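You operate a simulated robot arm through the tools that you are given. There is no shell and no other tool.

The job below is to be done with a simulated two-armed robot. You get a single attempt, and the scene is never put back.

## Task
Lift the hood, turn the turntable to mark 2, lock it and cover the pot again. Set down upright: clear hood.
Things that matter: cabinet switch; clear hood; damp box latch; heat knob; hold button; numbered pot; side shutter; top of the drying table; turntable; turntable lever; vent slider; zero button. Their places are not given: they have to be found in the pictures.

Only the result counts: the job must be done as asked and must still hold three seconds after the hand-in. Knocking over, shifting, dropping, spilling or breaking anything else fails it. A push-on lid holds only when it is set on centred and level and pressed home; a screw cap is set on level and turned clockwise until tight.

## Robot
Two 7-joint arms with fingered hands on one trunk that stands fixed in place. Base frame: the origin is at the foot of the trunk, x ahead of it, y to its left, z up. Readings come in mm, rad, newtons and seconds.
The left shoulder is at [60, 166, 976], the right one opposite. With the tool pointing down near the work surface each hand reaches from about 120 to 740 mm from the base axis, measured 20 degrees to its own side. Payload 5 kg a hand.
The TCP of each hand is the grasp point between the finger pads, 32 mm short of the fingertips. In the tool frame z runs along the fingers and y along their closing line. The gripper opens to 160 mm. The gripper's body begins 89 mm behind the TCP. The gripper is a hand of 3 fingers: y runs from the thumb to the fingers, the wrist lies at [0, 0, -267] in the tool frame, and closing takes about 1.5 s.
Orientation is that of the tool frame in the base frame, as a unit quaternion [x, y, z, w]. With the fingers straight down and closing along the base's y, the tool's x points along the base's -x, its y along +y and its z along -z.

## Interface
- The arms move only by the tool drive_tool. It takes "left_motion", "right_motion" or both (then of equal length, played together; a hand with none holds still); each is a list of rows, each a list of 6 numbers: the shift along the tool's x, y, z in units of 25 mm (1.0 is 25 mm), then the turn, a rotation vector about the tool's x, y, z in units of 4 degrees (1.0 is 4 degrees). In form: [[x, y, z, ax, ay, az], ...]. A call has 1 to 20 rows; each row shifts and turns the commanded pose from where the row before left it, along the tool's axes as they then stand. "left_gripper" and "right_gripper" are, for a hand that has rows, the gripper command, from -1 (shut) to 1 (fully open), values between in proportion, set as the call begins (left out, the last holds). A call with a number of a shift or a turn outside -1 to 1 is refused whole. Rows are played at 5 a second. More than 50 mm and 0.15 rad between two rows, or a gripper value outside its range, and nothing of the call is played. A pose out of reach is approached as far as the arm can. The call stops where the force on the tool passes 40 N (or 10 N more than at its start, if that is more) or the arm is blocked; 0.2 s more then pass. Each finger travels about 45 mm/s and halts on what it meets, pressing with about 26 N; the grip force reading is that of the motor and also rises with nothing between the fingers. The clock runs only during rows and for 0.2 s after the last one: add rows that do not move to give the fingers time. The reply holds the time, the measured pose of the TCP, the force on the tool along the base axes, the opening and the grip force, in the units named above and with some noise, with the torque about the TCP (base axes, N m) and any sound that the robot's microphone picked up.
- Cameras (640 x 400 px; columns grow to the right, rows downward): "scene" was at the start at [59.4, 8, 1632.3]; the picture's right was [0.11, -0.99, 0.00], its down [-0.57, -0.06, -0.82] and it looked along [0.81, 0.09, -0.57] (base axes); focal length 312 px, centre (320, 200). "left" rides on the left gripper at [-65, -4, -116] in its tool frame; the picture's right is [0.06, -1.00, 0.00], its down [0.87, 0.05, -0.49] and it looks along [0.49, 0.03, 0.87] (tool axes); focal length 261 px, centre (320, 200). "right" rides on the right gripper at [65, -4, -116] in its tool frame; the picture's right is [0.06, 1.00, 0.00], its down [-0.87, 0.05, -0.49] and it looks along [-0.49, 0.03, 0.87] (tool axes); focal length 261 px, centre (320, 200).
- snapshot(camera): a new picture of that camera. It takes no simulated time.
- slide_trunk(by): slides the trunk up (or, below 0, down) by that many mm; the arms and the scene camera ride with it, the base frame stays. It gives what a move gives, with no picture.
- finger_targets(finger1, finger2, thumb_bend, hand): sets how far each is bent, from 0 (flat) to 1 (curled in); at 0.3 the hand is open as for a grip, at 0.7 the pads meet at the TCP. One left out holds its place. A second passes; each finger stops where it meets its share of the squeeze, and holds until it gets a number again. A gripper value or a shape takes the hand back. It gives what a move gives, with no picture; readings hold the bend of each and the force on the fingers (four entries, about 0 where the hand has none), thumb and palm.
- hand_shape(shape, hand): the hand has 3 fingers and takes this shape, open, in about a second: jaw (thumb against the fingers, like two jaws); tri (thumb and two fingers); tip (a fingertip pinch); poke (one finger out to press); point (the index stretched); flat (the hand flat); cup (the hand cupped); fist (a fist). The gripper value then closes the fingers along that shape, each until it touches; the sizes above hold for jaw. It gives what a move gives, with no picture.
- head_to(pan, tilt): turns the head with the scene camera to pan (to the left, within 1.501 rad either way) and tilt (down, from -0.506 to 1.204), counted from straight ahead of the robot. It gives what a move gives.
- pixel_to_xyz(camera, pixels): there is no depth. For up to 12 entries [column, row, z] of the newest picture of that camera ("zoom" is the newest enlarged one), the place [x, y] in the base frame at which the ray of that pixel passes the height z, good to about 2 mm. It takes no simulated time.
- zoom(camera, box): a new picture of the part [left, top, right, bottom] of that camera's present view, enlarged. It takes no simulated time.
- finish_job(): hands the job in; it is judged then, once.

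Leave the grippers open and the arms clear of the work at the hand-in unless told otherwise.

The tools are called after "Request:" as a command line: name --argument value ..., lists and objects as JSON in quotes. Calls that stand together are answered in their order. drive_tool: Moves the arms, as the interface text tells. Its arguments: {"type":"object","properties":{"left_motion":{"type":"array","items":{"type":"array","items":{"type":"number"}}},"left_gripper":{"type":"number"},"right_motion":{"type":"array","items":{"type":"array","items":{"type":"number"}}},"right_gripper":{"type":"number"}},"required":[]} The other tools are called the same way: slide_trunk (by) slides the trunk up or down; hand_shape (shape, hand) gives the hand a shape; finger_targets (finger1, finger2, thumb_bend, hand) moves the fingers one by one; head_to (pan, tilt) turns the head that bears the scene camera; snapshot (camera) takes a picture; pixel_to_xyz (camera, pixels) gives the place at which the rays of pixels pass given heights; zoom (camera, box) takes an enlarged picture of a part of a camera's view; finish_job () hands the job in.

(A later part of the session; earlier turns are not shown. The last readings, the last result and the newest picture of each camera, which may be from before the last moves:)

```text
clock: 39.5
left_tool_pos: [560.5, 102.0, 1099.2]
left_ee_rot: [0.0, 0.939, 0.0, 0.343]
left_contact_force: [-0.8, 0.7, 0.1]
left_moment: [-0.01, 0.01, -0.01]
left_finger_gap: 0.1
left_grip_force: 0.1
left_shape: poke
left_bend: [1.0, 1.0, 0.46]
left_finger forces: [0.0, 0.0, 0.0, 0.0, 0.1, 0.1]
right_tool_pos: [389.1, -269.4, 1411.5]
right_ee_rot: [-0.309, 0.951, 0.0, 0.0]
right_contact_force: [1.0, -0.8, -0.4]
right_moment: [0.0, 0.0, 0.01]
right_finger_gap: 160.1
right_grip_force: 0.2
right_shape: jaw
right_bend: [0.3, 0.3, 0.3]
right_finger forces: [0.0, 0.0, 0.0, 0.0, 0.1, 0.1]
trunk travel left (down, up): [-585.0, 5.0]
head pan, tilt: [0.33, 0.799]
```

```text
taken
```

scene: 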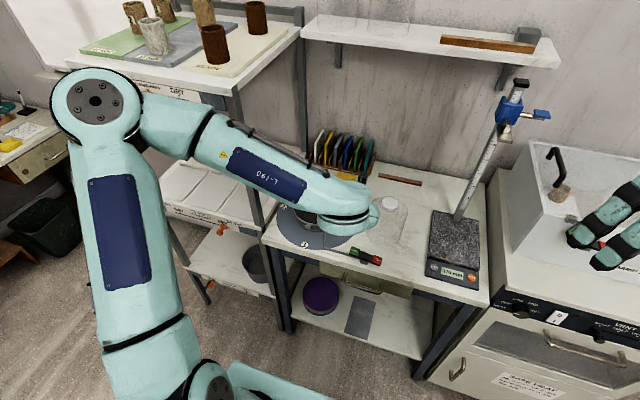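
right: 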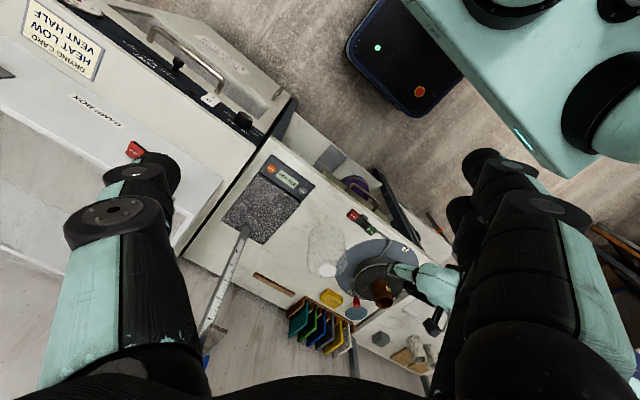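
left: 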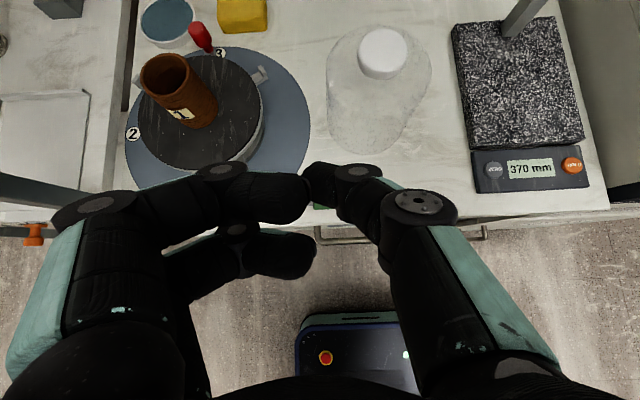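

In "poke" the thumb seems to be the pressing tip, at about the TCP axis, with the fingers curled behind it. I'll compare with "point" and a closed jaw before choosing.

Request:
hand_shape --shape "point" --hand "left"

Request:
snapshot --camera "left"

Request:
zoom --camera "right" --box '[340, 230, 480, 340]'

```text
clock: 40.4
left_tool_pos: [560.5, 103.3, 1099.6]
left_ee_rot: [0.0, 0.94, 0.0, 0.342]
left_contact_force: [0.2, 0.3, -0.1]
left_moment: [0.02, -0.03, 0.0]
left_finger_gap: 0.0
left_grip_force: 0.0
left_shape: point
left_bend: [0.24, 1.0, 0.47]
left_finger forces: [0.0, 0.0, 0.1, 0.0, 0.0, 0.1]
right_tool_pos: [388.7, -268.4, 1411.4]
right_ee_rot: [-0.31, 0.951, 0.0, 0.0]
right_contact_force: [0.6, -0.2, 0.3]
right_moment: [-0.01, 0.0, -0.03]
right_finger_gap: 160.0
right_grip_force: 0.1
right_shape: jaw
right_bend: [0.3, 0.3, 0.3]
right_finger forces: [0.0, 0.1, 0.0, 0.0, 0.0, 0.1]
trunk travel left (down, up): [-585.0, 5.0]
head pan, tilt: [0.33, 0.799]
```

```text
taken
```

left: 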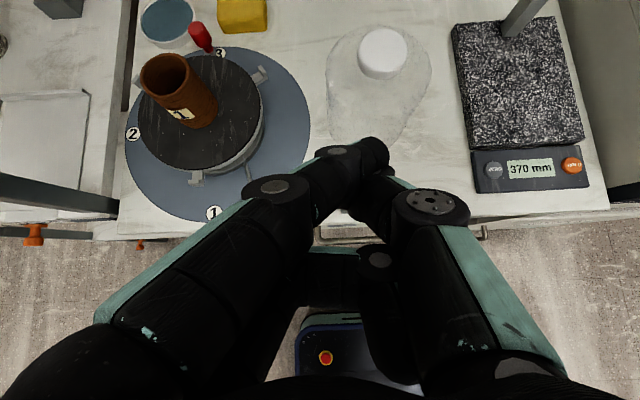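

```text
3.64 times, centred on (410, 285) of right
```

zoom: 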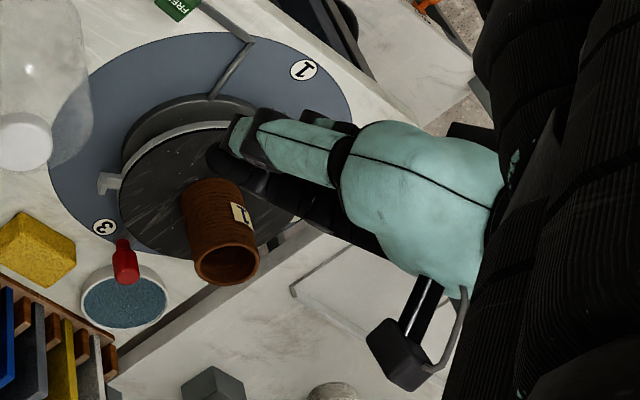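

"Point" puts the index off to one side. I'll check the fully closed jaw as a blunt pusher.

Request:
hand_shape --shape "jaw" --hand "left"

Request:
drive_tool --left_motion '[[0, 0, 0, 0, 0, 0], [0, 0, 0, 0, 0, 0], [0, 0, 0, 0, 0, 0], [0, 0, 0, 0, 0, 0], [0, 0, 0, 0, 0, 0], [0, 0, 0, 0, 0, 0], [0, 0, 0, 0, 0, 0], [0, 0, 0, 0, 0, 0], [0, 0, 0, 0, 0, 0]]' --left_gripper -1.0

Request:
snapshot --camera "left"

Request:
zoom --camera "right" --box '[340, 230, 480, 340]'

```text
clock: 41.2
left_tool_pos: [560.6, 102.6, 1099.8]
left_ee_rot: [0.0, 0.94, 0.0, 0.342]
left_contact_force: [-0.6, 0.0, 0.0]
left_moment: [-0.01, 0.03, 0.02]
left_finger_gap: 109.2
left_grip_force: 0.1
left_shape: jaw
left_bend: [0.57, 0.3, 0.52]
left_finger forces: [0.0, 0.1, 0.0, 0.1, 0.0, 0.1]
right_tool_pos: [389.6, -269.2, 1411.4]
right_ee_rot: [-0.309, 0.951, 0.0, 0.0]
right_contact_force: [-0.1, 1.2, -0.9]
right_moment: [0.0, 0.02, -0.03]
right_finger_gap: 160.0
right_grip_force: 0.1
right_shape: jaw
right_bend: [0.3, 0.3, 0.3]
right_finger forces: [0.0, 0.0, 0.0, 0.1, 0.0, 0.1]
trunk travel left (down, up): [-585.0, 5.0]
head pan, tilt: [0.33, 0.799]
```

```text
clock: 43.2
left_tool_pos: [559.2, 102.1, 1099.6]
left_ee_rot: [0.0, 0.94, 0.0, 0.342]
left_contact_force: [-0.1, -0.2, 0.0]
left_moment: [0.0, 0.04, 0.03]
left_finger_gap: 0.0
left_grip_force: 2.8
left_shape: jaw
left_bend: [0.72, 0.63, 0.66]
left_finger forces: [0.0, 0.1, 0.0, 0.0, 0.1, 0.0]
right_tool_pos: [389.6, -268.4, 1411.4]
right_ee_rot: [-0.308, 0.951, 0.001, 0.0]
right_contact_force: [-0.6, -0.7, 0.6]
right_moment: [0.01, -0.01, 0.0]
right_finger_gap: 160.0
right_grip_force: 0.0
right_shape: jaw
right_bend: [0.3, 0.3, 0.3]
right_finger forces: [0.1, 0.1, 0.1, 0.1, 0.0, 0.1]
trunk travel left (down, up): [-585.0, 5.0]
head pan, tilt: [0.33, 0.799]
```

```text
taken
```

left: 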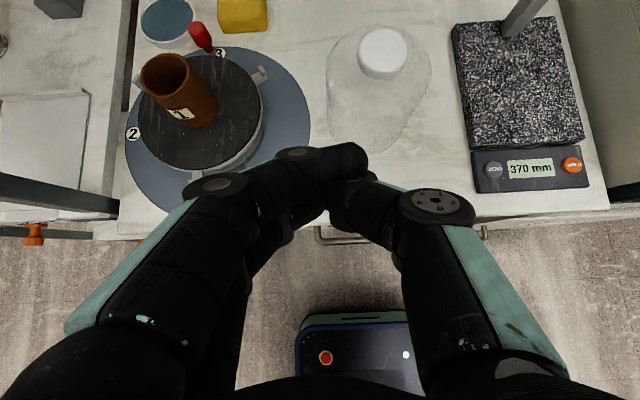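

```text
3.64 times, centred on (410, 285) of right
```

zoom: 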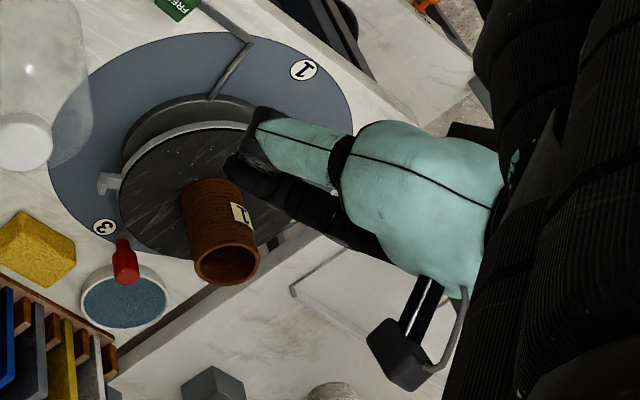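

A closed jaw is a wide blob. A better pusher is one single straight finger with the others curled. I'll level the left hand so the fingers point straight down, and then yaw it 60° so the straight finger leads and the hand stays on the robot's side, away from the pot and the rack post.

Request:
drive_tool --left_motion '[[0, 0, 0, 0, 1, 0], [0, 0, 0, 0, 1, 0], [0, 0, 0, 0, 1, 0], [0, 0, 0, 0, 1, 0], [0, 0, 0, 0, 1, 0], [0, 0, 0, 0, 1, 0], [0, 0, 0, 0, 1, 0], [0, 0, 0, 0, 1, 0], [0, 0, 0, 0, 1, 0], [0, 0, 0, 0, 1, 0], [0.5, 0, 0, 0, 0, 0], [0.5, 0, 0, 0, 0, 0], [0.5, 0, 0, 0, 0, 0], [0.5, 0, 0, 0, 0, 0]]'

Request:
drive_tool --left_motion '[[0, 0, 0, 0, 0, 1], [0, 0, 0, 0, 0, 1], [0, 0, 0, 0, 0, 1], [0, 0, 0, 0, 0, 1], [0, 0, 0, 0, 0, 1], [0, 0, 0, 0, 0, 1], [0, 0, 0, 0, 0, 1], [0, 0, 0, 0, 0, 1], [0, 0, 0, 0, 0, 1], [0, 0, 0, 0, 0, 1], [0, 0, 0, 0, 0, 1], [0, 0, 0, 0, 0, 1], [0, 0, 0, 0, 0, 1], [0, 0, 0, 0, 0, 1], [0, 0, 0, 0, 0, 1]]'

Request:
finger_targets --hand "left" --finger1 0.3 --finger2 1.0 --thumb_bend 1.0

Request:
snapshot --camera "left"

Request:
snapshot --camera "scene"

Request:
snapshot --camera "right"

```text
clock: 46.2
left_tool_pos: [511.9, 105.0, 1096.9]
left_ee_rot: [0.0, 1.0, 0.0, 0.0]
left_contact_force: [-0.4, 0.5, -1.1]
left_moment: [0.01, -0.02, 0.01]
left_finger_gap: 0.0
left_grip_force: 26.3
left_shape: jaw
left_bend: [0.72, 0.64, 0.66]
left_finger forces: [0.0, 0.0, 0.1, 0.0, 0.0, 0.0]
right_tool_pos: [388.1, -269.0, 1411.9]
right_ee_rot: [-0.309, 0.951, 0.0, 0.0]
right_contact_force: [0.9, 0.5, -0.5]
right_moment: [-0.01, 0.01, 0.01]
right_finger_gap: 159.8
right_grip_force: 0.0
right_shape: jaw
right_bend: [0.3, 0.3, 0.3]
right_finger forces: [0.1, 0.1, 0.0, 0.0, 0.0, 0.0]
trunk travel left (down, up): [-585.0, 5.0]
head pan, tilt: [0.33, 0.799]
```

```text
clock: 49.5
left_tool_pos: [511.0, 105.0, 1098.7]
left_ee_rot: [0.501, 0.866, 0.0, -0.001]
left_contact_force: [0.0, -0.7, 0.1]
left_moment: [0.0, 0.02, 0.02]
left_finger_gap: 0.0
left_grip_force: 25.9
left_shape: jaw
left_bend: [0.72, 0.64, 0.66]
left_finger forces: [0.0, 0.0, 0.1, 0.0, 0.1, 0.0]
right_tool_pos: [387.2, -268.4, 1411.0]
right_ee_rot: [-0.31, 0.951, 0.0, 0.0]
right_contact_force: [0.7, 0.4, -0.3]
right_moment: [-0.03, 0.0, 0.0]
right_finger_gap: 159.9
right_grip_force: 0.0
right_shape: jaw
right_bend: [0.3, 0.3, 0.3]
right_finger forces: [0.0, 0.1, 0.0, 0.0, 0.1, 0.0]
trunk travel left (down, up): [-585.0, 5.0]
head pan, tilt: [0.33, 0.799]
```

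```text
clock: 50.5
left_tool_pos: [510.5, 105.4, 1098.9]
left_ee_rot: [0.5, 0.866, 0.0, 0.0]
left_contact_force: [0.0, 0.3, 0.0]
left_moment: [-0.03, -0.03, 0.0]
left_finger_gap: 6.2
left_grip_force: 0.2
left_shape: fingers
left_bend: [0.92, 0.87, 0.9]
left_finger forces: [0.0, 0.1, 0.1, 0.1, 0.1, 0.0]
right_tool_pos: [388.7, -269.6, 1410.7]
right_ee_rot: [-0.308, 0.951, 0.0, 0.0]
right_contact_force: [0.5, 0.3, 1.3]
right_moment: [0.01, 0.0, -0.02]
right_finger_gap: 160.0
right_grip_force: 0.0
right_shape: jaw
right_bend: [0.3, 0.3, 0.3]
right_finger forces: [0.0, 0.0, 0.0, 0.0, 0.0, 0.0]
trunk travel left (down, up): [-585.0, 5.0]
head pan, tilt: [0.33, 0.799]
```

```text
taken
```

left: 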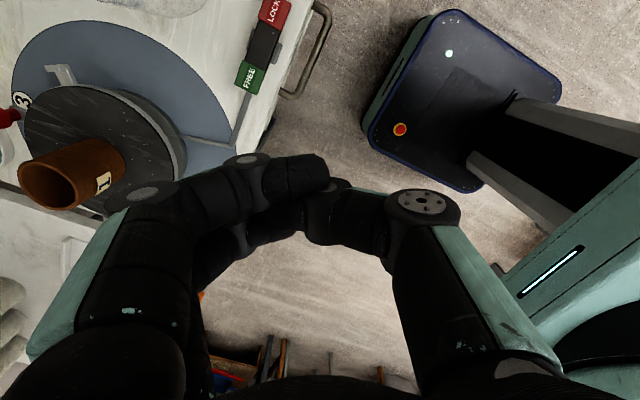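

```text
taken
```

scene: 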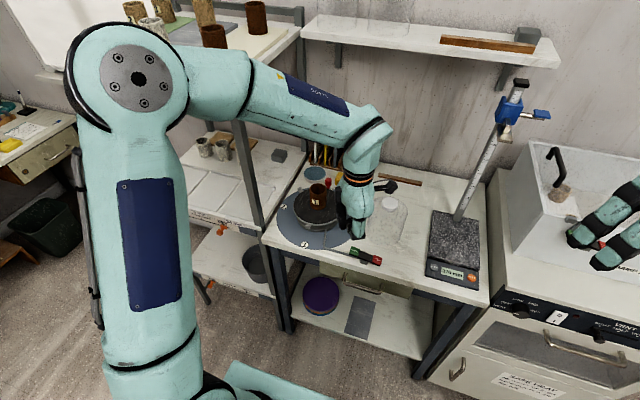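

```text
taken
```

right: 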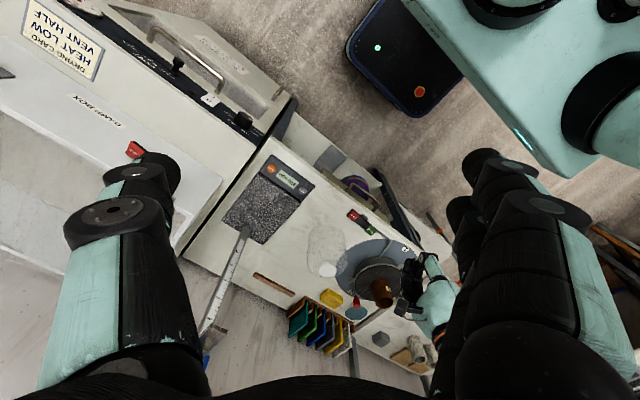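

The fingers interlocked while moving. I'll open all of them first and then curl only finger 2, leaving finger 1 straight.

Request:
finger_targets --hand "left" --finger1 0.3 --finger2 0.3 --thumb_bend 0.3

Request:
finger_targets --hand "left" --finger1 0.3 --finger2 1.0 --thumb_bend 0.3

Request:
snapshot --camera "left"

Request:
zoom --camera "scene" --box '[280, 120, 430, 270]'

Request:
zoom --camera "right" --box '[310, 200, 470, 340]'

```text
clock: 51.5
left_tool_pos: [510.0, 105.2, 1098.5]
left_ee_rot: [0.501, 0.866, 0.0, 0.0]
left_contact_force: [-0.4, 0.6, -0.4]
left_moment: [0.01, 0.0, -0.01]
left_finger_gap: 6.5
left_grip_force: 0.0
left_shape: fingers
left_bend: [0.57, 0.3, 0.64]
left_finger forces: [0.0, 0.0, 0.0, 0.0, 0.0, 0.0]
right_tool_pos: [390.2, -268.6, 1410.4]
right_ee_rot: [-0.309, 0.951, 0.0, 0.0]
right_contact_force: [0.5, -0.8, -0.3]
right_moment: [-0.02, 0.0, 0.0]
right_finger_gap: 160.0
right_grip_force: 0.1
right_shape: jaw
right_bend: [0.3, 0.3, 0.3]
right_finger forces: [0.0, 0.0, 0.0, 0.1, 0.1, 0.0]
trunk travel left (down, up): [-585.0, 5.0]
head pan, tilt: [0.33, 0.799]
```

```text
clock: 52.5
left_tool_pos: [510.7, 105.2, 1098.5]
left_ee_rot: [0.501, 0.865, 0.001, 0.0]
left_contact_force: [0.3, -0.2, 0.2]
left_moment: [-0.02, 0.03, 0.03]
left_finger_gap: 6.4
left_grip_force: 0.1
left_shape: fingers
left_bend: [0.47, 0.79, 0.76]
left_finger forces: [0.1, 0.1, 0.0, 0.1, 0.0, 0.0]
right_tool_pos: [390.0, -268.9, 1411.2]
right_ee_rot: [-0.308, 0.951, 0.0, 0.0]
right_contact_force: [-0.6, 0.2, 0.4]
right_moment: [-0.02, 0.01, -0.02]
right_finger_gap: 159.8
right_grip_force: 0.1
right_shape: jaw
right_bend: [0.3, 0.3, 0.3]
right_finger forces: [0.0, 0.1, 0.1, 0.0, 0.0, 0.0]
trunk travel left (down, up): [-585.0, 5.0]
head pan, tilt: [0.33, 0.799]
```

```text
taken
```

left: 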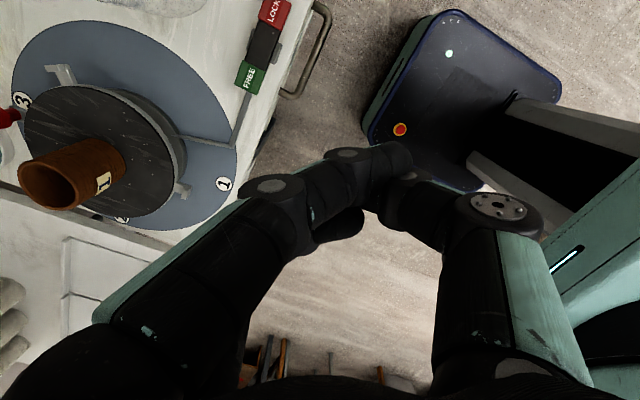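

```text
2.67 times, centred on (355, 195) of scene
```

zoom: 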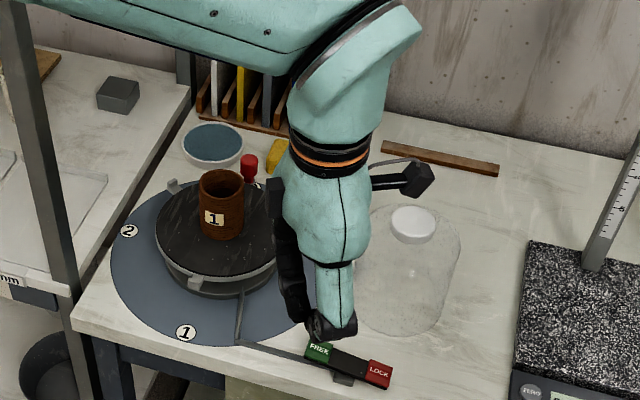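

```text
2.86 times, centred on (390, 270) of right
```

zoom: 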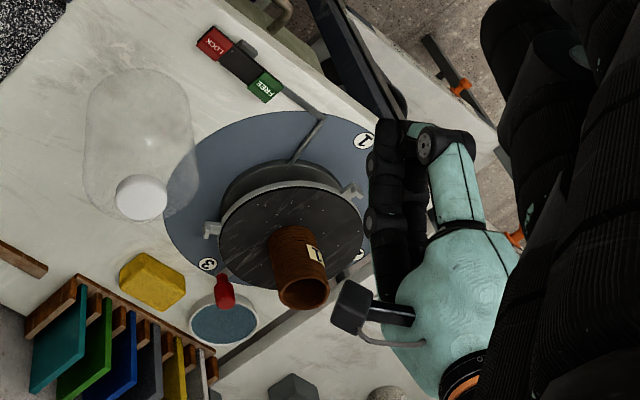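

The index and thumb are crossed. I'll reset to the open jaw and give it time.

Request:
hand_shape --shape "jaw" --hand "left"

Request:
drive_tool --left_motion '[[0, 0, 0, 0, 0, 0], [0, 0, 0, 0, 0, 0], [0, 0, 0, 0, 0, 0], [0, 0, 0, 0, 0, 0], [0, 0, 0, 0, 0, 0], [0, 0, 0, 0, 0, 0], [0, 0, 0, 0, 0, 0], [0, 0, 0, 0, 0, 0]]' --left_gripper 1.0

Request:
snapshot --camera "left"

```text
clock: 53.4
left_tool_pos: [511.5, 105.3, 1099.7]
left_ee_rot: [0.5, 0.866, 0.0, 0.002]
left_contact_force: [0.6, 0.0, 0.1]
left_moment: [0.03, -0.01, -0.04]
left_finger_gap: 107.6
left_grip_force: 0.1
left_shape: jaw
left_bend: [0.61, 0.3, 0.55]
left_finger forces: [0.0, 0.1, 0.0, 0.1, 0.1, 0.0]
right_tool_pos: [389.3, -268.0, 1411.3]
right_ee_rot: [-0.309, 0.951, 0.0, -0.001]
right_contact_force: [-0.2, 0.5, -0.1]
right_moment: [0.03, -0.02, -0.02]
right_finger_gap: 159.8
right_grip_force: 0.1
right_shape: jaw
right_bend: [0.3, 0.3, 0.3]
right_finger forces: [0.0, 0.0, 0.0, 0.0, 0.1, 0.0]
trunk travel left (down, up): [-585.0, 5.0]
head pan, tilt: [0.33, 0.799]
```

```text
clock: 55.1
left_tool_pos: [510.6, 105.2, 1099.3]
left_ee_rot: [0.5, 0.866, 0.0, 0.0]
left_contact_force: [0.7, 0.2, -0.7]
left_moment: [0.01, -0.01, 0.01]
left_finger_gap: 107.8
left_grip_force: 0.0
left_shape: jaw
left_bend: [0.61, 0.3, 0.55]
left_finger forces: [0.1, 0.1, 0.0, 0.0, 0.1, 0.1]
right_tool_pos: [388.7, -269.8, 1410.9]
right_ee_rot: [-0.31, 0.951, 0.0, 0.001]
right_contact_force: [1.3, -0.5, -0.2]
right_moment: [0.0, 0.01, -0.01]
right_finger_gap: 159.9
right_grip_force: 0.0
right_shape: jaw
right_bend: [0.3, 0.3, 0.3]
right_finger forces: [0.0, 0.0, 0.1, 0.0, 0.0, 0.0]
trunk travel left (down, up): [-585.0, 5.0]
head pan, tilt: [0.33, 0.799]
```

```text
taken
```

left: 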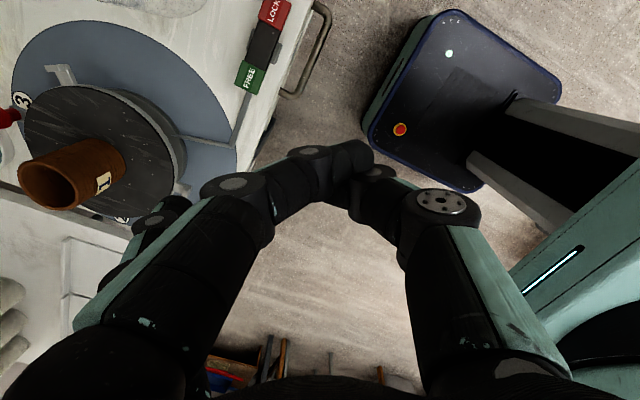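

The index and thumb are hooked on each other, reading 0.61 and 0.55 when both should be 0.3. I'll curl the index fully while the thumb opens, to unhook them.

Request:
finger_targets --hand "left" --finger1 1.0 --finger2 0.3 --thumb_bend 0.3

Request:
snapshot --camera "left"

```text
clock: 56.1
left_tool_pos: [510.6, 104.8, 1098.6]
left_ee_rot: [0.5, 0.866, -0.001, 0.0]
left_contact_force: [0.1, -1.2, 0.8]
left_moment: [-0.03, 0.0, -0.02]
left_finger_gap: 6.3
left_grip_force: 0.1
left_shape: fingers
left_bend: [0.72, 0.3, 0.58]
left_finger forces: [0.0, 0.1, 0.0, 0.0, 0.0, 0.1]
right_tool_pos: [389.2, -268.1, 1411.2]
right_ee_rot: [-0.309, 0.951, 0.0, 0.0]
right_contact_force: [-0.5, 0.1, -0.5]
right_moment: [0.02, 0.01, -0.01]
right_finger_gap: 159.9
right_grip_force: 0.0
right_shape: jaw
right_bend: [0.3, 0.3, 0.3]
right_finger forces: [0.0, 0.0, 0.1, 0.0, 0.1, 0.0]
trunk travel left (down, up): [-585.0, 5.0]
head pan, tilt: [0.33, 0.799]
```

```text
taken
```

left: 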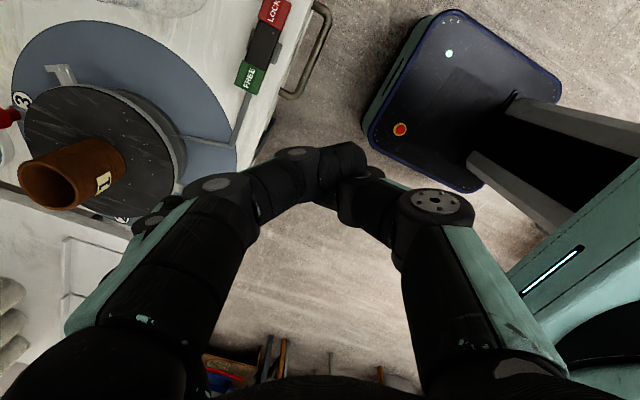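

They still block each other, index 0.72 and thumb 0.58. I'll try the "tri" shape, which should spread the fingers sideways.

Request:
hand_shape --shape "tri" --hand "left"

Request:
snapshot --camera "left"

```text
clock: 57.0
left_tool_pos: [510.8, 105.8, 1098.4]
left_ee_rot: [0.5, 0.866, 0.0, 0.0]
left_contact_force: [-0.3, 0.7, 1.5]
left_moment: [-0.02, -0.03, -0.02]
left_finger_gap: 109.2
left_grip_force: 0.1
left_shape: tri
left_bend: [0.67, 0.3, 0.53]
left_finger forces: [0.0, 0.0, 0.0, 0.0, 0.1, 0.0]
right_tool_pos: [389.2, -268.8, 1411.5]
right_ee_rot: [-0.309, 0.951, 0.0, 0.0]
right_contact_force: [0.0, -0.4, 0.3]
right_moment: [-0.01, 0.0, 0.03]
right_finger_gap: 160.1
right_grip_force: 0.1
right_shape: jaw
right_bend: [0.3, 0.3, 0.3]
right_finger forces: [0.0, 0.0, 0.1, 0.1, 0.0, 0.0]
trunk travel left (down, up): [-585.0, 5.0]
head pan, tilt: [0.33, 0.799]
```

```text
taken
```

left: 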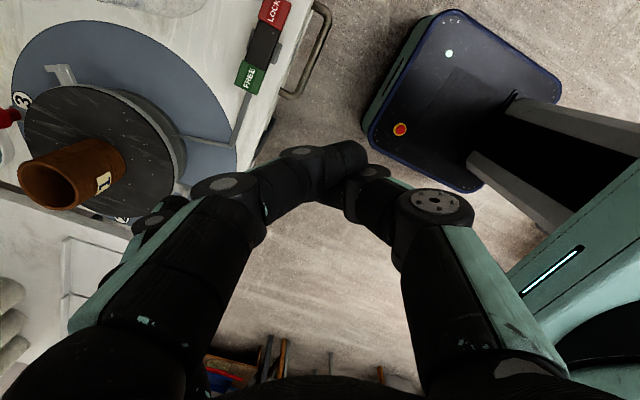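

Still jammed. I'll look at the hand from the other cameras to see how they're hooked.

Request:
zoom --camera "left" --box '[250, 120, 450, 260]'

Request:
zoom --camera "right" --box '[360, 235, 450, 310]'

Request:
zoom --camera "scene" --box '[330, 170, 430, 260]'

```text
2.86 times, centred on (350, 190) of left
```

zoom: 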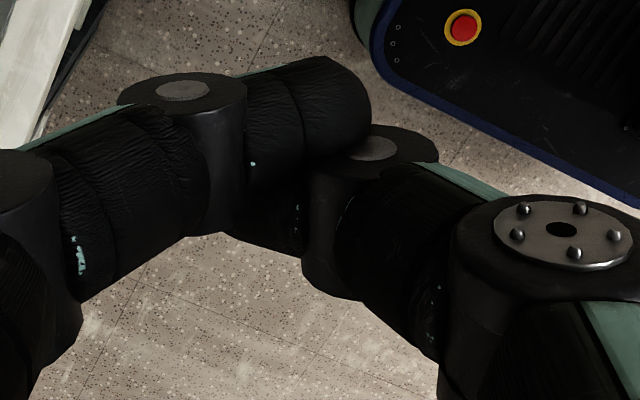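

```text
5.33 times, centred on (405, 272) of right
```

zoom: 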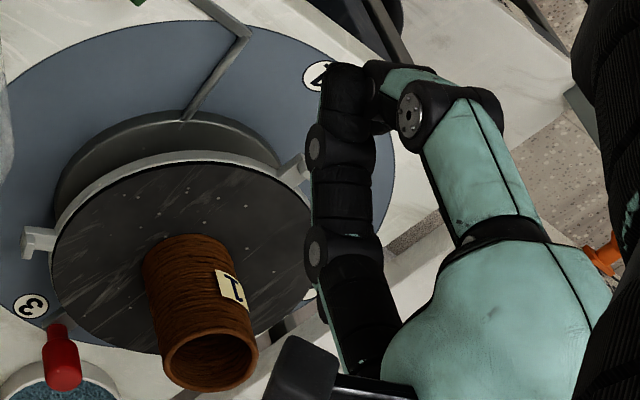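

```text
4.44 times, centred on (380, 215) of scene
```

zoom: 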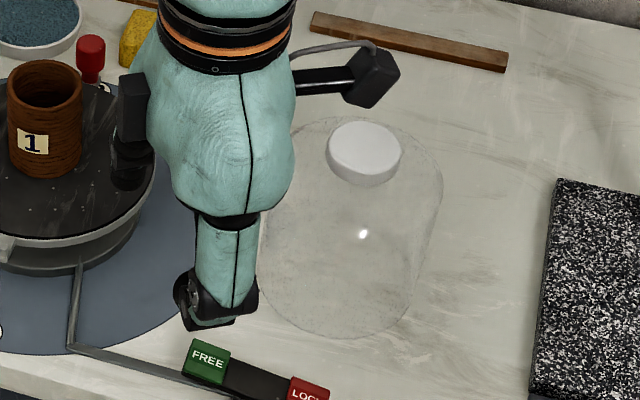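

Index and thumb overlap side by side, with the index slightly outside. I'll flatten the index while curling the thumb inward, keeping finger 2 open so it cannot block.

Request:
finger_targets --hand "left" --finger1 0.0 --finger2 0.3 --thumb_bend 1.0

Request:
snapshot --camera "left"

```text
clock: 58.0
left_tool_pos: [510.4, 105.1, 1098.1]
left_ee_rot: [0.5, 0.866, 0.001, 0.0]
left_contact_force: [-0.1, 0.1, 0.4]
left_moment: [0.0, -0.02, -0.01]
left_finger_gap: 4.4
left_grip_force: 0.1
left_shape: fingers
left_bend: [1.0, 0.3, 0.93]
left_finger forces: [0.0, 0.1, 0.0, 0.0, 0.0, 0.1]
right_tool_pos: [388.7, -269.0, 1411.3]
right_ee_rot: [-0.309, 0.951, 0.001, -0.001]
right_contact_force: [0.3, 0.2, -0.5]
right_moment: [0.01, 0.01, 0.01]
right_finger_gap: 159.8
right_grip_force: 0.0
right_shape: jaw
right_bend: [0.3, 0.3, 0.3]
right_finger forces: [0.0, 0.0, 0.0, 0.0, 0.1, 0.0]
trunk travel left (down, up): [-585.0, 5.0]
head pan, tilt: [0.33, 0.799]
```

```text
taken
```

left: 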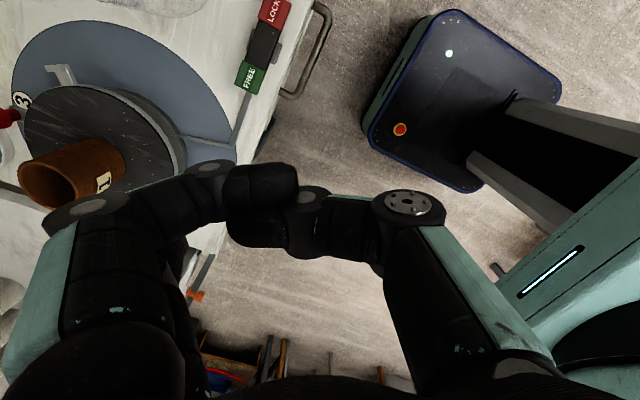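

They seem wedged sideways and drag each other along. I'll try the "flat" shape so both open outward from this new position.

Request:
hand_shape --shape "flat" --hand "left"

Request:
snapshot --camera "left"

```text
clock: 59.0
left_tool_pos: [512.4, 104.8, 1098.1]
left_ee_rot: [0.5, 0.866, 0.0, 0.0]
left_contact_force: [-1.7, -0.5, 0.3]
left_moment: [0.04, 0.01, 0.0]
left_finger_gap: 0.1
left_grip_force: 0.0
left_shape: flat
left_bend: [0.08, 0.01, 0.2]
left_finger forces: [0.1, 0.1, 0.1, 0.0, 0.0, 0.0]
right_tool_pos: [389.1, -269.3, 1410.1]
right_ee_rot: [-0.309, 0.951, 0.0, 0.001]
right_contact_force: [-0.4, -0.1, 0.4]
right_moment: [-0.03, -0.02, 0.05]
right_finger_gap: 159.8
right_grip_force: 0.1
right_shape: jaw
right_bend: [0.3, 0.3, 0.3]
right_finger forces: [0.1, 0.0, 0.0, 0.1, 0.0, 0.0]
trunk travel left (down, up): [-585.0, 5.0]
head pan, tilt: [0.33, 0.799]
```

```text
taken
```

left: 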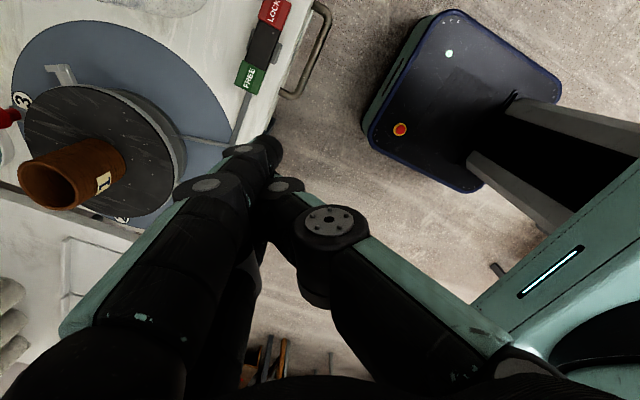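

"Flat" stretched them out, with bends of about 0. Now I'll go back to the open jaw.

Request:
hand_shape --shape "jaw" --hand "left"

Request:
drive_tool --left_motion '[[0, 0, 0, 0, 0, 0], [0, 0, 0, 0, 0, 0], [0, 0, 0, 0, 0, 0], [0, 0, 0, 0, 0, 0], [0, 0, 0, 0, 0, 0]]' --left_gripper 1.0

Request:
snapshot --camera "left"

```text
clock: 59.9
left_tool_pos: [510.7, 105.5, 1098.0]
left_ee_rot: [0.5, 0.866, 0.0, 0.0]
left_contact_force: [-0.2, 0.3, 0.2]
left_moment: [-0.01, -0.03, 0.02]
left_finger_gap: 160.0
left_grip_force: 0.1
left_shape: jaw
left_bend: [0.3, 0.3, 0.3]
left_finger forces: [0.0, 0.0, 0.1, 0.1, 0.1, 0.0]
right_tool_pos: [387.7, -267.5, 1410.3]
right_ee_rot: [-0.309, 0.951, 0.0, 0.001]
right_contact_force: [0.2, -0.6, -0.8]
right_moment: [-0.04, 0.02, 0.01]
right_finger_gap: 160.1
right_grip_force: 0.0
right_shape: jaw
right_bend: [0.3, 0.3, 0.3]
right_finger forces: [0.1, 0.1, 0.0, 0.0, 0.0, 0.0]
trunk travel left (down, up): [-585.0, 5.0]
head pan, tilt: [0.33, 0.799]
```

```text
clock: 61.0
left_tool_pos: [510.6, 105.5, 1098.3]
left_ee_rot: [0.5, 0.866, 0.001, -0.001]
left_contact_force: [0.4, 0.8, 0.4]
left_moment: [0.01, 0.02, 0.02]
left_finger_gap: 160.2
left_grip_force: 0.0
left_shape: jaw
left_bend: [0.3, 0.3, 0.3]
left_finger forces: [0.0, 0.0, 0.0, 0.0, 0.0, 0.1]
right_tool_pos: [389.3, -267.9, 1410.7]
right_ee_rot: [-0.309, 0.951, 0.0, 0.0]
right_contact_force: [-0.5, 0.8, -1.0]
right_moment: [-0.03, 0.0, -0.02]
right_finger_gap: 159.9
right_grip_force: 0.0
right_shape: jaw
right_bend: [0.3, 0.3, 0.3]
right_finger forces: [0.0, 0.0, 0.1, 0.1, 0.1, 0.0]
trunk travel left (down, up): [-585.0, 5.0]
head pan, tilt: [0.33, 0.799]
```

```text
taken
```

left: 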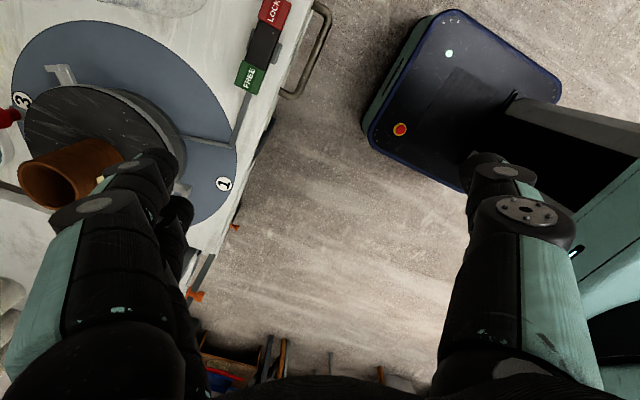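

The hand is free again, with a gap of 160 and all bends at 0.3. From this clean open state I'll curl only finger 2. The thumb is far away, so nothing can cross, and the index stays straight as the pusher. I'll also turn the yaw from 60° to 44°.

Request:
finger_targets --hand "left" --finger2 1.0

Request:
drive_tool --left_motion '[[0, 0, 0, 0, 0, -1], [0, 0, 0, 0, 0, -1], [0, 0, 0, 0, 0, -1], [0, 0, 0, 0, 0, -1]]'

Request:
snapshot --camera "left"

Request:
zoom --camera "scene" --box '[280, 120, 430, 270]'

Request:
zoom --camera "right" --box '[310, 200, 470, 340]'

```text
clock: 62.0
left_tool_pos: [510.8, 104.5, 1099.6]
left_ee_rot: [0.499, 0.866, 0.0, 0.0]
left_contact_force: [-0.4, -0.9, 0.1]
left_moment: [0.02, 0.0, -0.02]
left_finger_gap: 168.0
left_grip_force: 0.0
left_shape: fingers
left_bend: [0.3, 1.0, 0.3]
left_finger forces: [0.1, 0.0, 0.0, 0.0, 0.0, 0.0]
right_tool_pos: [388.8, -268.6, 1411.1]
right_ee_rot: [-0.309, 0.951, 0.0, 0.0]
right_contact_force: [-0.4, 0.1, -0.4]
right_moment: [0.02, 0.0, 0.0]
right_finger_gap: 160.0
right_grip_force: 0.1
right_shape: jaw
right_bend: [0.3, 0.3, 0.3]
right_finger forces: [0.1, 0.0, 0.0, 0.0, 0.1, 0.1]
trunk travel left (down, up): [-585.0, 5.0]
head pan, tilt: [0.33, 0.799]
```

```text
clock: 63.0
left_tool_pos: [511.8, 105.4, 1098.5]
left_ee_rot: [0.375, 0.927, 0.0, 0.0]
left_contact_force: [-0.2, -1.1, 0.1]
left_moment: [0.02, 0.0, 0.02]
left_finger_gap: 167.9
left_grip_force: 0.0
left_shape: fingers
left_bend: [0.3, 1.0, 0.3]
left_finger forces: [0.1, 0.0, 0.0, 0.0, 0.1, 0.1]
right_tool_pos: [388.6, -268.8, 1411.9]
right_ee_rot: [-0.309, 0.951, -0.001, 0.0]
right_contact_force: [-0.8, 0.1, 1.3]
right_moment: [0.0, 0.01, 0.01]
right_finger_gap: 160.0
right_grip_force: 0.1
right_shape: jaw
right_bend: [0.3, 0.3, 0.3]
right_finger forces: [0.0, 0.0, 0.0, 0.0, 0.1, 0.0]
trunk travel left (down, up): [-585.0, 5.0]
head pan, tilt: [0.33, 0.799]
```

```text
taken
```

left: 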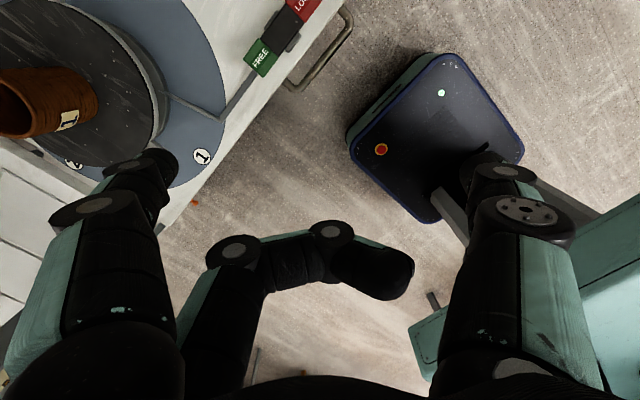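

```text
2.67 times, centred on (355, 195) of scene
```

zoom: 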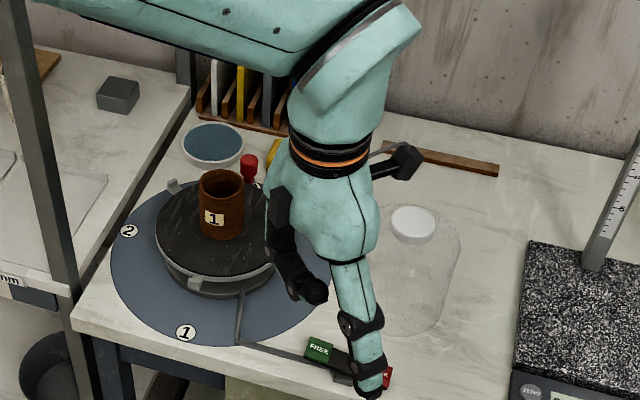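

```text
2.86 times, centred on (390, 270) of right
```

zoom: 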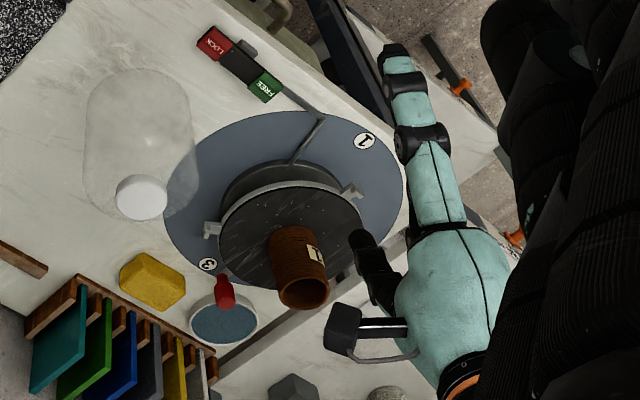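

Only the index is straight now, with finger 2 curled behind it. I'll calibrate where the index tip is, using the scene zoom (315,295) → about (353,231) and the right camera.

Request:
zoom --camera "scene" --box '[325, 190, 405, 265]'

Request:
zoom --camera "right" --box '[380, 240, 450, 310]'

Request:
pixel_to_xyz --camera "scene" --pixels '[[353.1, 230.6, 1066], [353.1, 230.6, 1076]]'

```text
5.33 times, centred on (365, 228) of scene
```

zoom: 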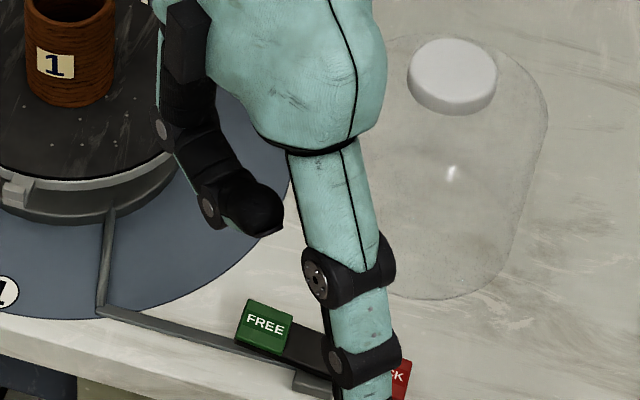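

```text
5.71 times, centred on (415, 275) of right
```

zoom: 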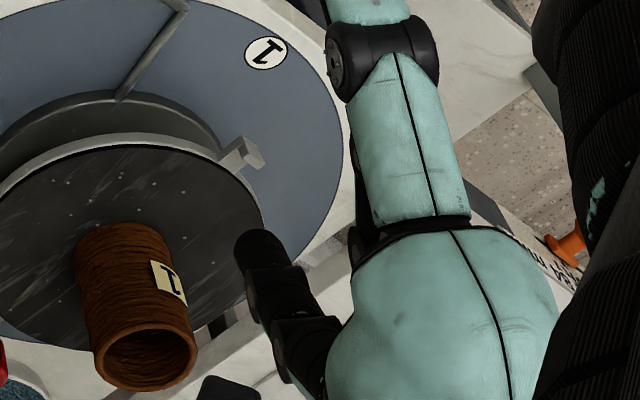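

```text
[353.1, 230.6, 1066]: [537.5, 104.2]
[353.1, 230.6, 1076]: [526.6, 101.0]
```

Request:
pixel_to_xyz --camera "right" --pixels '[[404.5, 282.9, 1066], [404.5, 282.9, 1076], [404.5, 282.9, 1090]]'

Request:
pixel_to_xyz --camera "left" --pixels '[[178, 170, 1066], [178, 170, 1076], [165, 155, 1066], [262, 60, 893], [310, 8, 880], [223, 114, 870], [160, 97, 870]]'

```text
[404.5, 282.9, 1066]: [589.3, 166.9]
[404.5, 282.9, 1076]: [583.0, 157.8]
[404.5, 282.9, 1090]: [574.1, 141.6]
```

```text
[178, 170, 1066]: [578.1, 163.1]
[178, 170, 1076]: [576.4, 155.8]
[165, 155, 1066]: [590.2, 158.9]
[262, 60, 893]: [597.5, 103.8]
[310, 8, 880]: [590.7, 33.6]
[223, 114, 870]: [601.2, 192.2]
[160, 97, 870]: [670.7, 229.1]
```

The index tip sits at about +73 mm, +55 mm from the TCP horizontally and about 32 mm below it. I'll move it to 35 mm above the FREE pad at (598,104).

Request:
drive_tool --left_motion '[[-0.278, -0.179, 0.791, 0, 0, 0], [-0.278, -0.179, 0.791, 0, 0, 0], [-0.278, -0.179, 0.791, 0, 0, 0], [-0.278, -0.179, 0.791, 0, 0, 0], [-0.278, -0.179, 0.791, 0, 0, 0], [-0.278, -0.179, 0.791, 0, 0, 0], [-0.278, -0.179, 0.791, 0, 0, 0]]'

Request:
snapshot --camera "left"

Request:
zoom --camera "right" --box '[320, 190, 430, 280]'

Request:
zoom --camera "scene" --box '[310, 200, 410, 290]'

```text
clock: 64.7
left_tool_pos: [524.6, 50.1, 957.2]
left_ee_rot: [0.375, 0.927, 0.0, -0.001]
left_contact_force: [0.9, -0.2, 0.6]
left_moment: [0.04, 0.03, 0.02]
left_finger_gap: 168.2
left_grip_force: 0.0
left_shape: fingers
left_bend: [0.3, 1.0, 0.3]
left_finger forces: [0.0, 0.0, 0.0, 0.0, 0.0, 0.0]
right_tool_pos: [389.2, -270.5, 1411.5]
right_ee_rot: [-0.309, 0.951, 0.002, -0.001]
right_contact_force: [0.1, -0.1, 0.2]
right_moment: [0.01, 0.02, 0.0]
right_finger_gap: 159.7
right_grip_force: 0.1
right_shape: jaw
right_bend: [0.3, 0.3, 0.3]
right_finger forces: [0.1, 0.0, 0.1, 0.0, 0.0, 0.0]
trunk travel left (down, up): [-585.0, 5.0]
head pan, tilt: [0.33, 0.799]
```

```text
taken
```

left: 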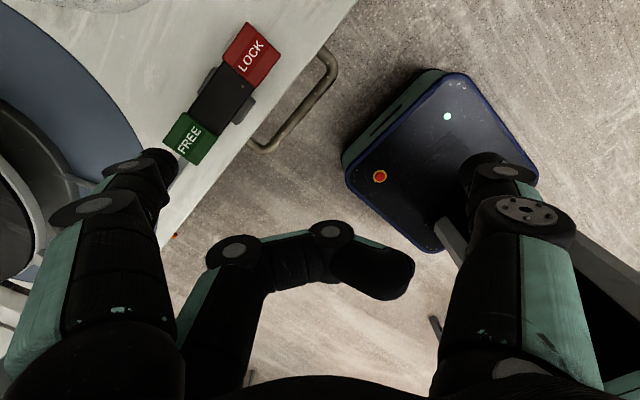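

```text
4.44 times, centred on (375, 235) of right
```

zoom: 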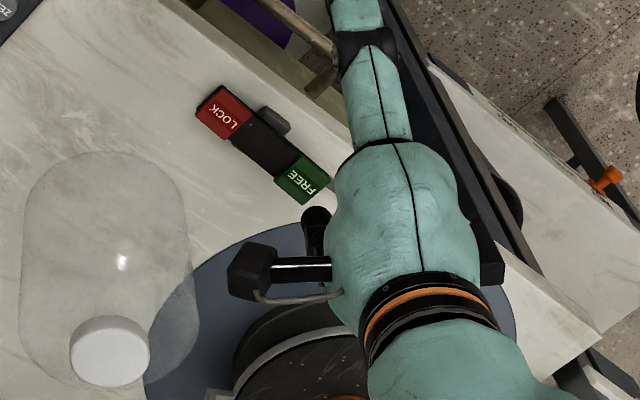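

```text
4.44 times, centred on (360, 245) of scene
```

zoom: 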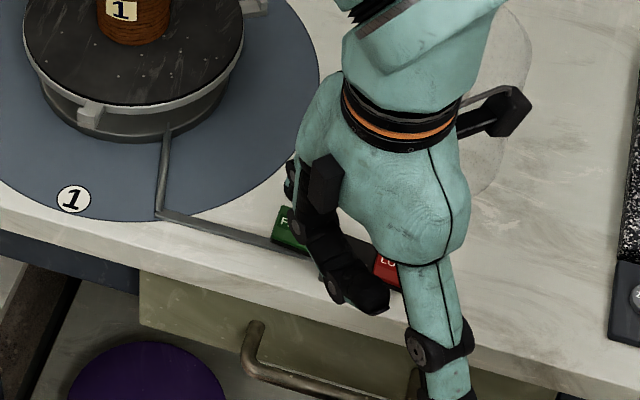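

Request:
pixel_to_xyz --camera "left" --pixels '[[190, 138, 893], [160, 165, 930], [175, 170, 930], [251, 56, 880], [222, 97, 885], [245, 110, 870]]'

Request:
pixel_to_xyz --camera "right" --pixels '[[371, 238.5, 893], [374, 239.5, 930], [374, 239.5, 940]]'

```text
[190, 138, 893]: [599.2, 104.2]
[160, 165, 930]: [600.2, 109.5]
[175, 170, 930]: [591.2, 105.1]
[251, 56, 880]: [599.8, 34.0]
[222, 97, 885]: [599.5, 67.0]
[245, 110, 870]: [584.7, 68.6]
```

```text
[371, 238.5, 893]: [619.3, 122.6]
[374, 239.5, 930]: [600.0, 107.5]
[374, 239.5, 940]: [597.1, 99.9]
```

The index tip is at about (599,107), right above the FREE pad at (599,104). I'll descend 28 mm and then press slowly.

Request:
drive_tool --left_motion '[[0, -0.02, 0.28, 0, 0, 0], [0, -0.02, 0.28, 0, 0, 0], [0, -0.02, 0.28, 0, 0, 0], [0, -0.02, 0.28, 0, 0, 0]]'

Request:
drive_tool --left_motion '[[0, 0, 0.1, 0, 0, 0], [0, 0, 0.1, 0, 0, 0], [0, 0, 0.1, 0, 0, 0]]'

Request:
snapshot --camera "left"

```text
clock: 65.7
left_tool_pos: [523.3, 48.3, 930.3]
left_ee_rot: [0.374, 0.927, 0.0, 0.0]
left_contact_force: [-0.5, 1.3, 0.4]
left_moment: [0.02, -0.01, -0.02]
left_finger_gap: 168.1
left_grip_force: 0.0
left_shape: fingers
left_bend: [0.3, 1.0, 0.3]
left_finger forces: [0.0, 0.0, 0.0, 0.0, 0.1, 0.0]
right_tool_pos: [389.8, -268.2, 1412.1]
right_ee_rot: [-0.309, 0.951, 0.0, 0.0]
right_contact_force: [-0.9, 0.9, 0.6]
right_moment: [-0.01, 0.02, 0.02]
right_finger_gap: 159.8
right_grip_force: 0.0
right_shape: jaw
right_bend: [0.3, 0.3, 0.3]
right_finger forces: [0.0, 0.1, 0.0, 0.0, 0.0, 0.0]
trunk travel left (down, up): [-585.0, 5.0]
head pan, tilt: [0.33, 0.799]
```

```text
clock: 66.5
left_tool_pos: [523.4, 45.3, 925.6]
left_ee_rot: [0.375, 0.927, 0.0, 0.0]
left_contact_force: [0.4, 0.5, 0.3]
left_moment: [-0.01, -0.02, 0.02]
left_finger_gap: 168.2
left_grip_force: 0.0
left_shape: fingers
left_bend: [0.3, 1.0, 0.3]
left_finger forces: [0.1, 0.0, 0.0, 0.0, 0.1, 0.0]
right_tool_pos: [389.0, -269.3, 1411.2]
right_ee_rot: [-0.308, 0.951, 0.001, 0.0]
right_contact_force: [0.9, -0.1, -0.7]
right_moment: [-0.01, -0.02, -0.02]
right_finger_gap: 160.0
right_grip_force: 0.0
right_shape: jaw
right_bend: [0.3, 0.3, 0.3]
right_finger forces: [0.0, 0.0, 0.0, 0.1, 0.0, 0.1]
trunk travel left (down, up): [-585.0, 5.0]
head pan, tilt: [0.33, 0.799]
```

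```text
taken
```

left: 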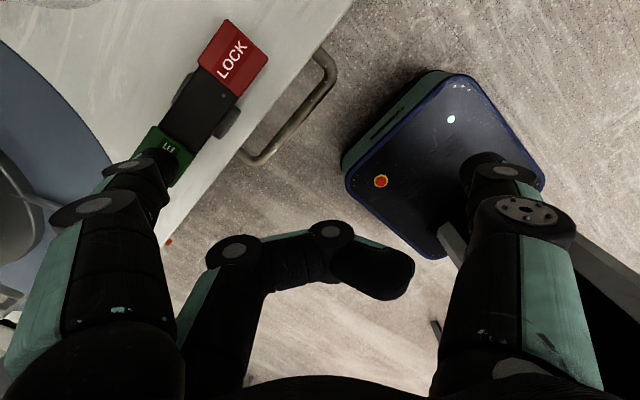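

The index is right over the FREE pad and nearly touching. I'll press down in small steps.

Request:
drive_tool --left_motion '[[0, 0, 0.1, 0, 0, 0], [0, 0, 0.1, 0, 0, 0], [0, 0, 0.1, 0, 0, 0]]'

```text
clock: 67.2
left_tool_pos: [522.7, 45.9, 915.2]
left_ee_rot: [0.374, 0.927, -0.001, 0.0]
left_contact_force: [-0.4, 0.1, 1.2]
left_moment: [0.05, -0.04, 0.06]
left_finger_gap: 169.3
left_grip_force: 0.3
left_shape: fingers
left_bend: [0.29, 1.0, 0.3]
left_finger forces: [0.9, 0.0, 0.0, 0.0, 0.0, 0.0]
right_tool_pos: [388.3, -268.6, 1411.4]
right_ee_rot: [-0.309, 0.951, 0.0, 0.0]
right_contact_force: [0.2, 0.1, -0.9]
right_moment: [0.0, -0.02, 0.0]
right_finger_gap: 159.7
right_grip_force: 0.0
right_shape: jaw
right_bend: [0.3, 0.3, 0.3]
right_finger forces: [0.1, 0.1, 0.0, 0.1, 0.0, 0.0]
trunk travel left (down, up): [-585.0, 5.0]
head pan, tilt: [0.33, 0.799]
```

Contact has started, with finger force 0.9 N. I'll keep pressing.

Request:
drive_tool --left_motion '[[0, 0, 0.1, 0, 0, 0], [0, 0, 0.1, 0, 0, 0]]'

Request:
snapshot --camera "left"

Request:
zoom --camera "right" --box '[320, 190, 430, 280]'

```text
clock: 67.8
left_tool_pos: [523.2, 45.3, 910.8]
left_ee_rot: [0.375, 0.927, 0.0, -0.001]
left_contact_force: [-0.4, -0.2, 0.1]
left_moment: [-0.01, -0.01, 0.04]
left_finger_gap: 168.6
left_grip_force: 0.1
left_shape: fingers
left_bend: [0.3, 1.0, 0.3]
left_finger forces: [0.0, 0.0, 0.1, 0.1, 0.0, 0.0]
right_tool_pos: [390.0, -268.6, 1410.1]
right_ee_rot: [-0.309, 0.951, 0.0, 0.0]
right_contact_force: [-1.0, -0.1, -0.2]
right_moment: [-0.02, 0.04, -0.02]
right_finger_gap: 160.0
right_grip_force: 0.1
right_shape: jaw
right_bend: [0.3, 0.3, 0.3]
right_finger forces: [0.0, 0.0, 0.0, 0.0, 0.1, 0.0]
trunk travel left (down, up): [-585.0, 5.0]
head pan, tilt: [0.33, 0.799]
```

```text
taken
```

left: 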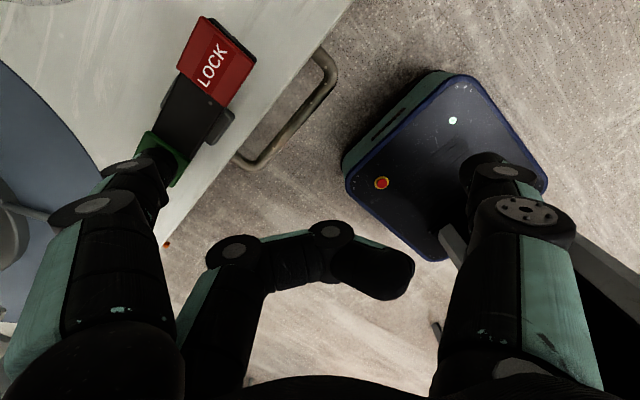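

```text
4.44 times, centred on (375, 235) of right
```

zoom: 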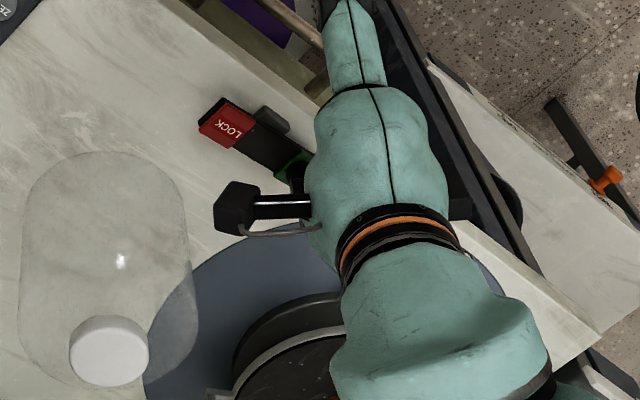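

The LOCK end has popped up, so the rocker flipped to FREE. I'll press 5 mm more to make sure it's fully home.

Request:
drive_tool --left_motion '[[0, 0, 0.08, 0, 0, 0], [0, 0, 0.08, 0, 0, 0]]'

```text
clock: 68.5
left_tool_pos: [523.1, 46.5, 908.6]
left_ee_rot: [0.375, 0.927, 0.0, 0.0]
left_contact_force: [-2.0, -0.8, 5.9]
left_moment: [0.28, -0.34, 0.0]
left_finger_gap: 169.1
left_grip_force: 2.3
left_shape: fingers
left_bend: [0.3, 1.0, 0.3]
left_finger forces: [5.1, 0.0, 0.0, 0.0, 0.1, 0.0]
right_tool_pos: [387.8, -268.7, 1412.2]
right_ee_rot: [-0.308, 0.951, 0.0, 0.0]
right_contact_force: [0.4, 0.4, -0.8]
right_moment: [0.01, 0.01, 0.0]
right_finger_gap: 159.8
right_grip_force: 0.0
right_shape: jaw
right_bend: [0.3, 0.3, 0.3]
right_finger forces: [0.0, 0.0, 0.0, 0.0, 0.1, 0.0]
trunk travel left (down, up): [-585.0, 5.0]
head pan, tilt: [0.33, 0.799]
```

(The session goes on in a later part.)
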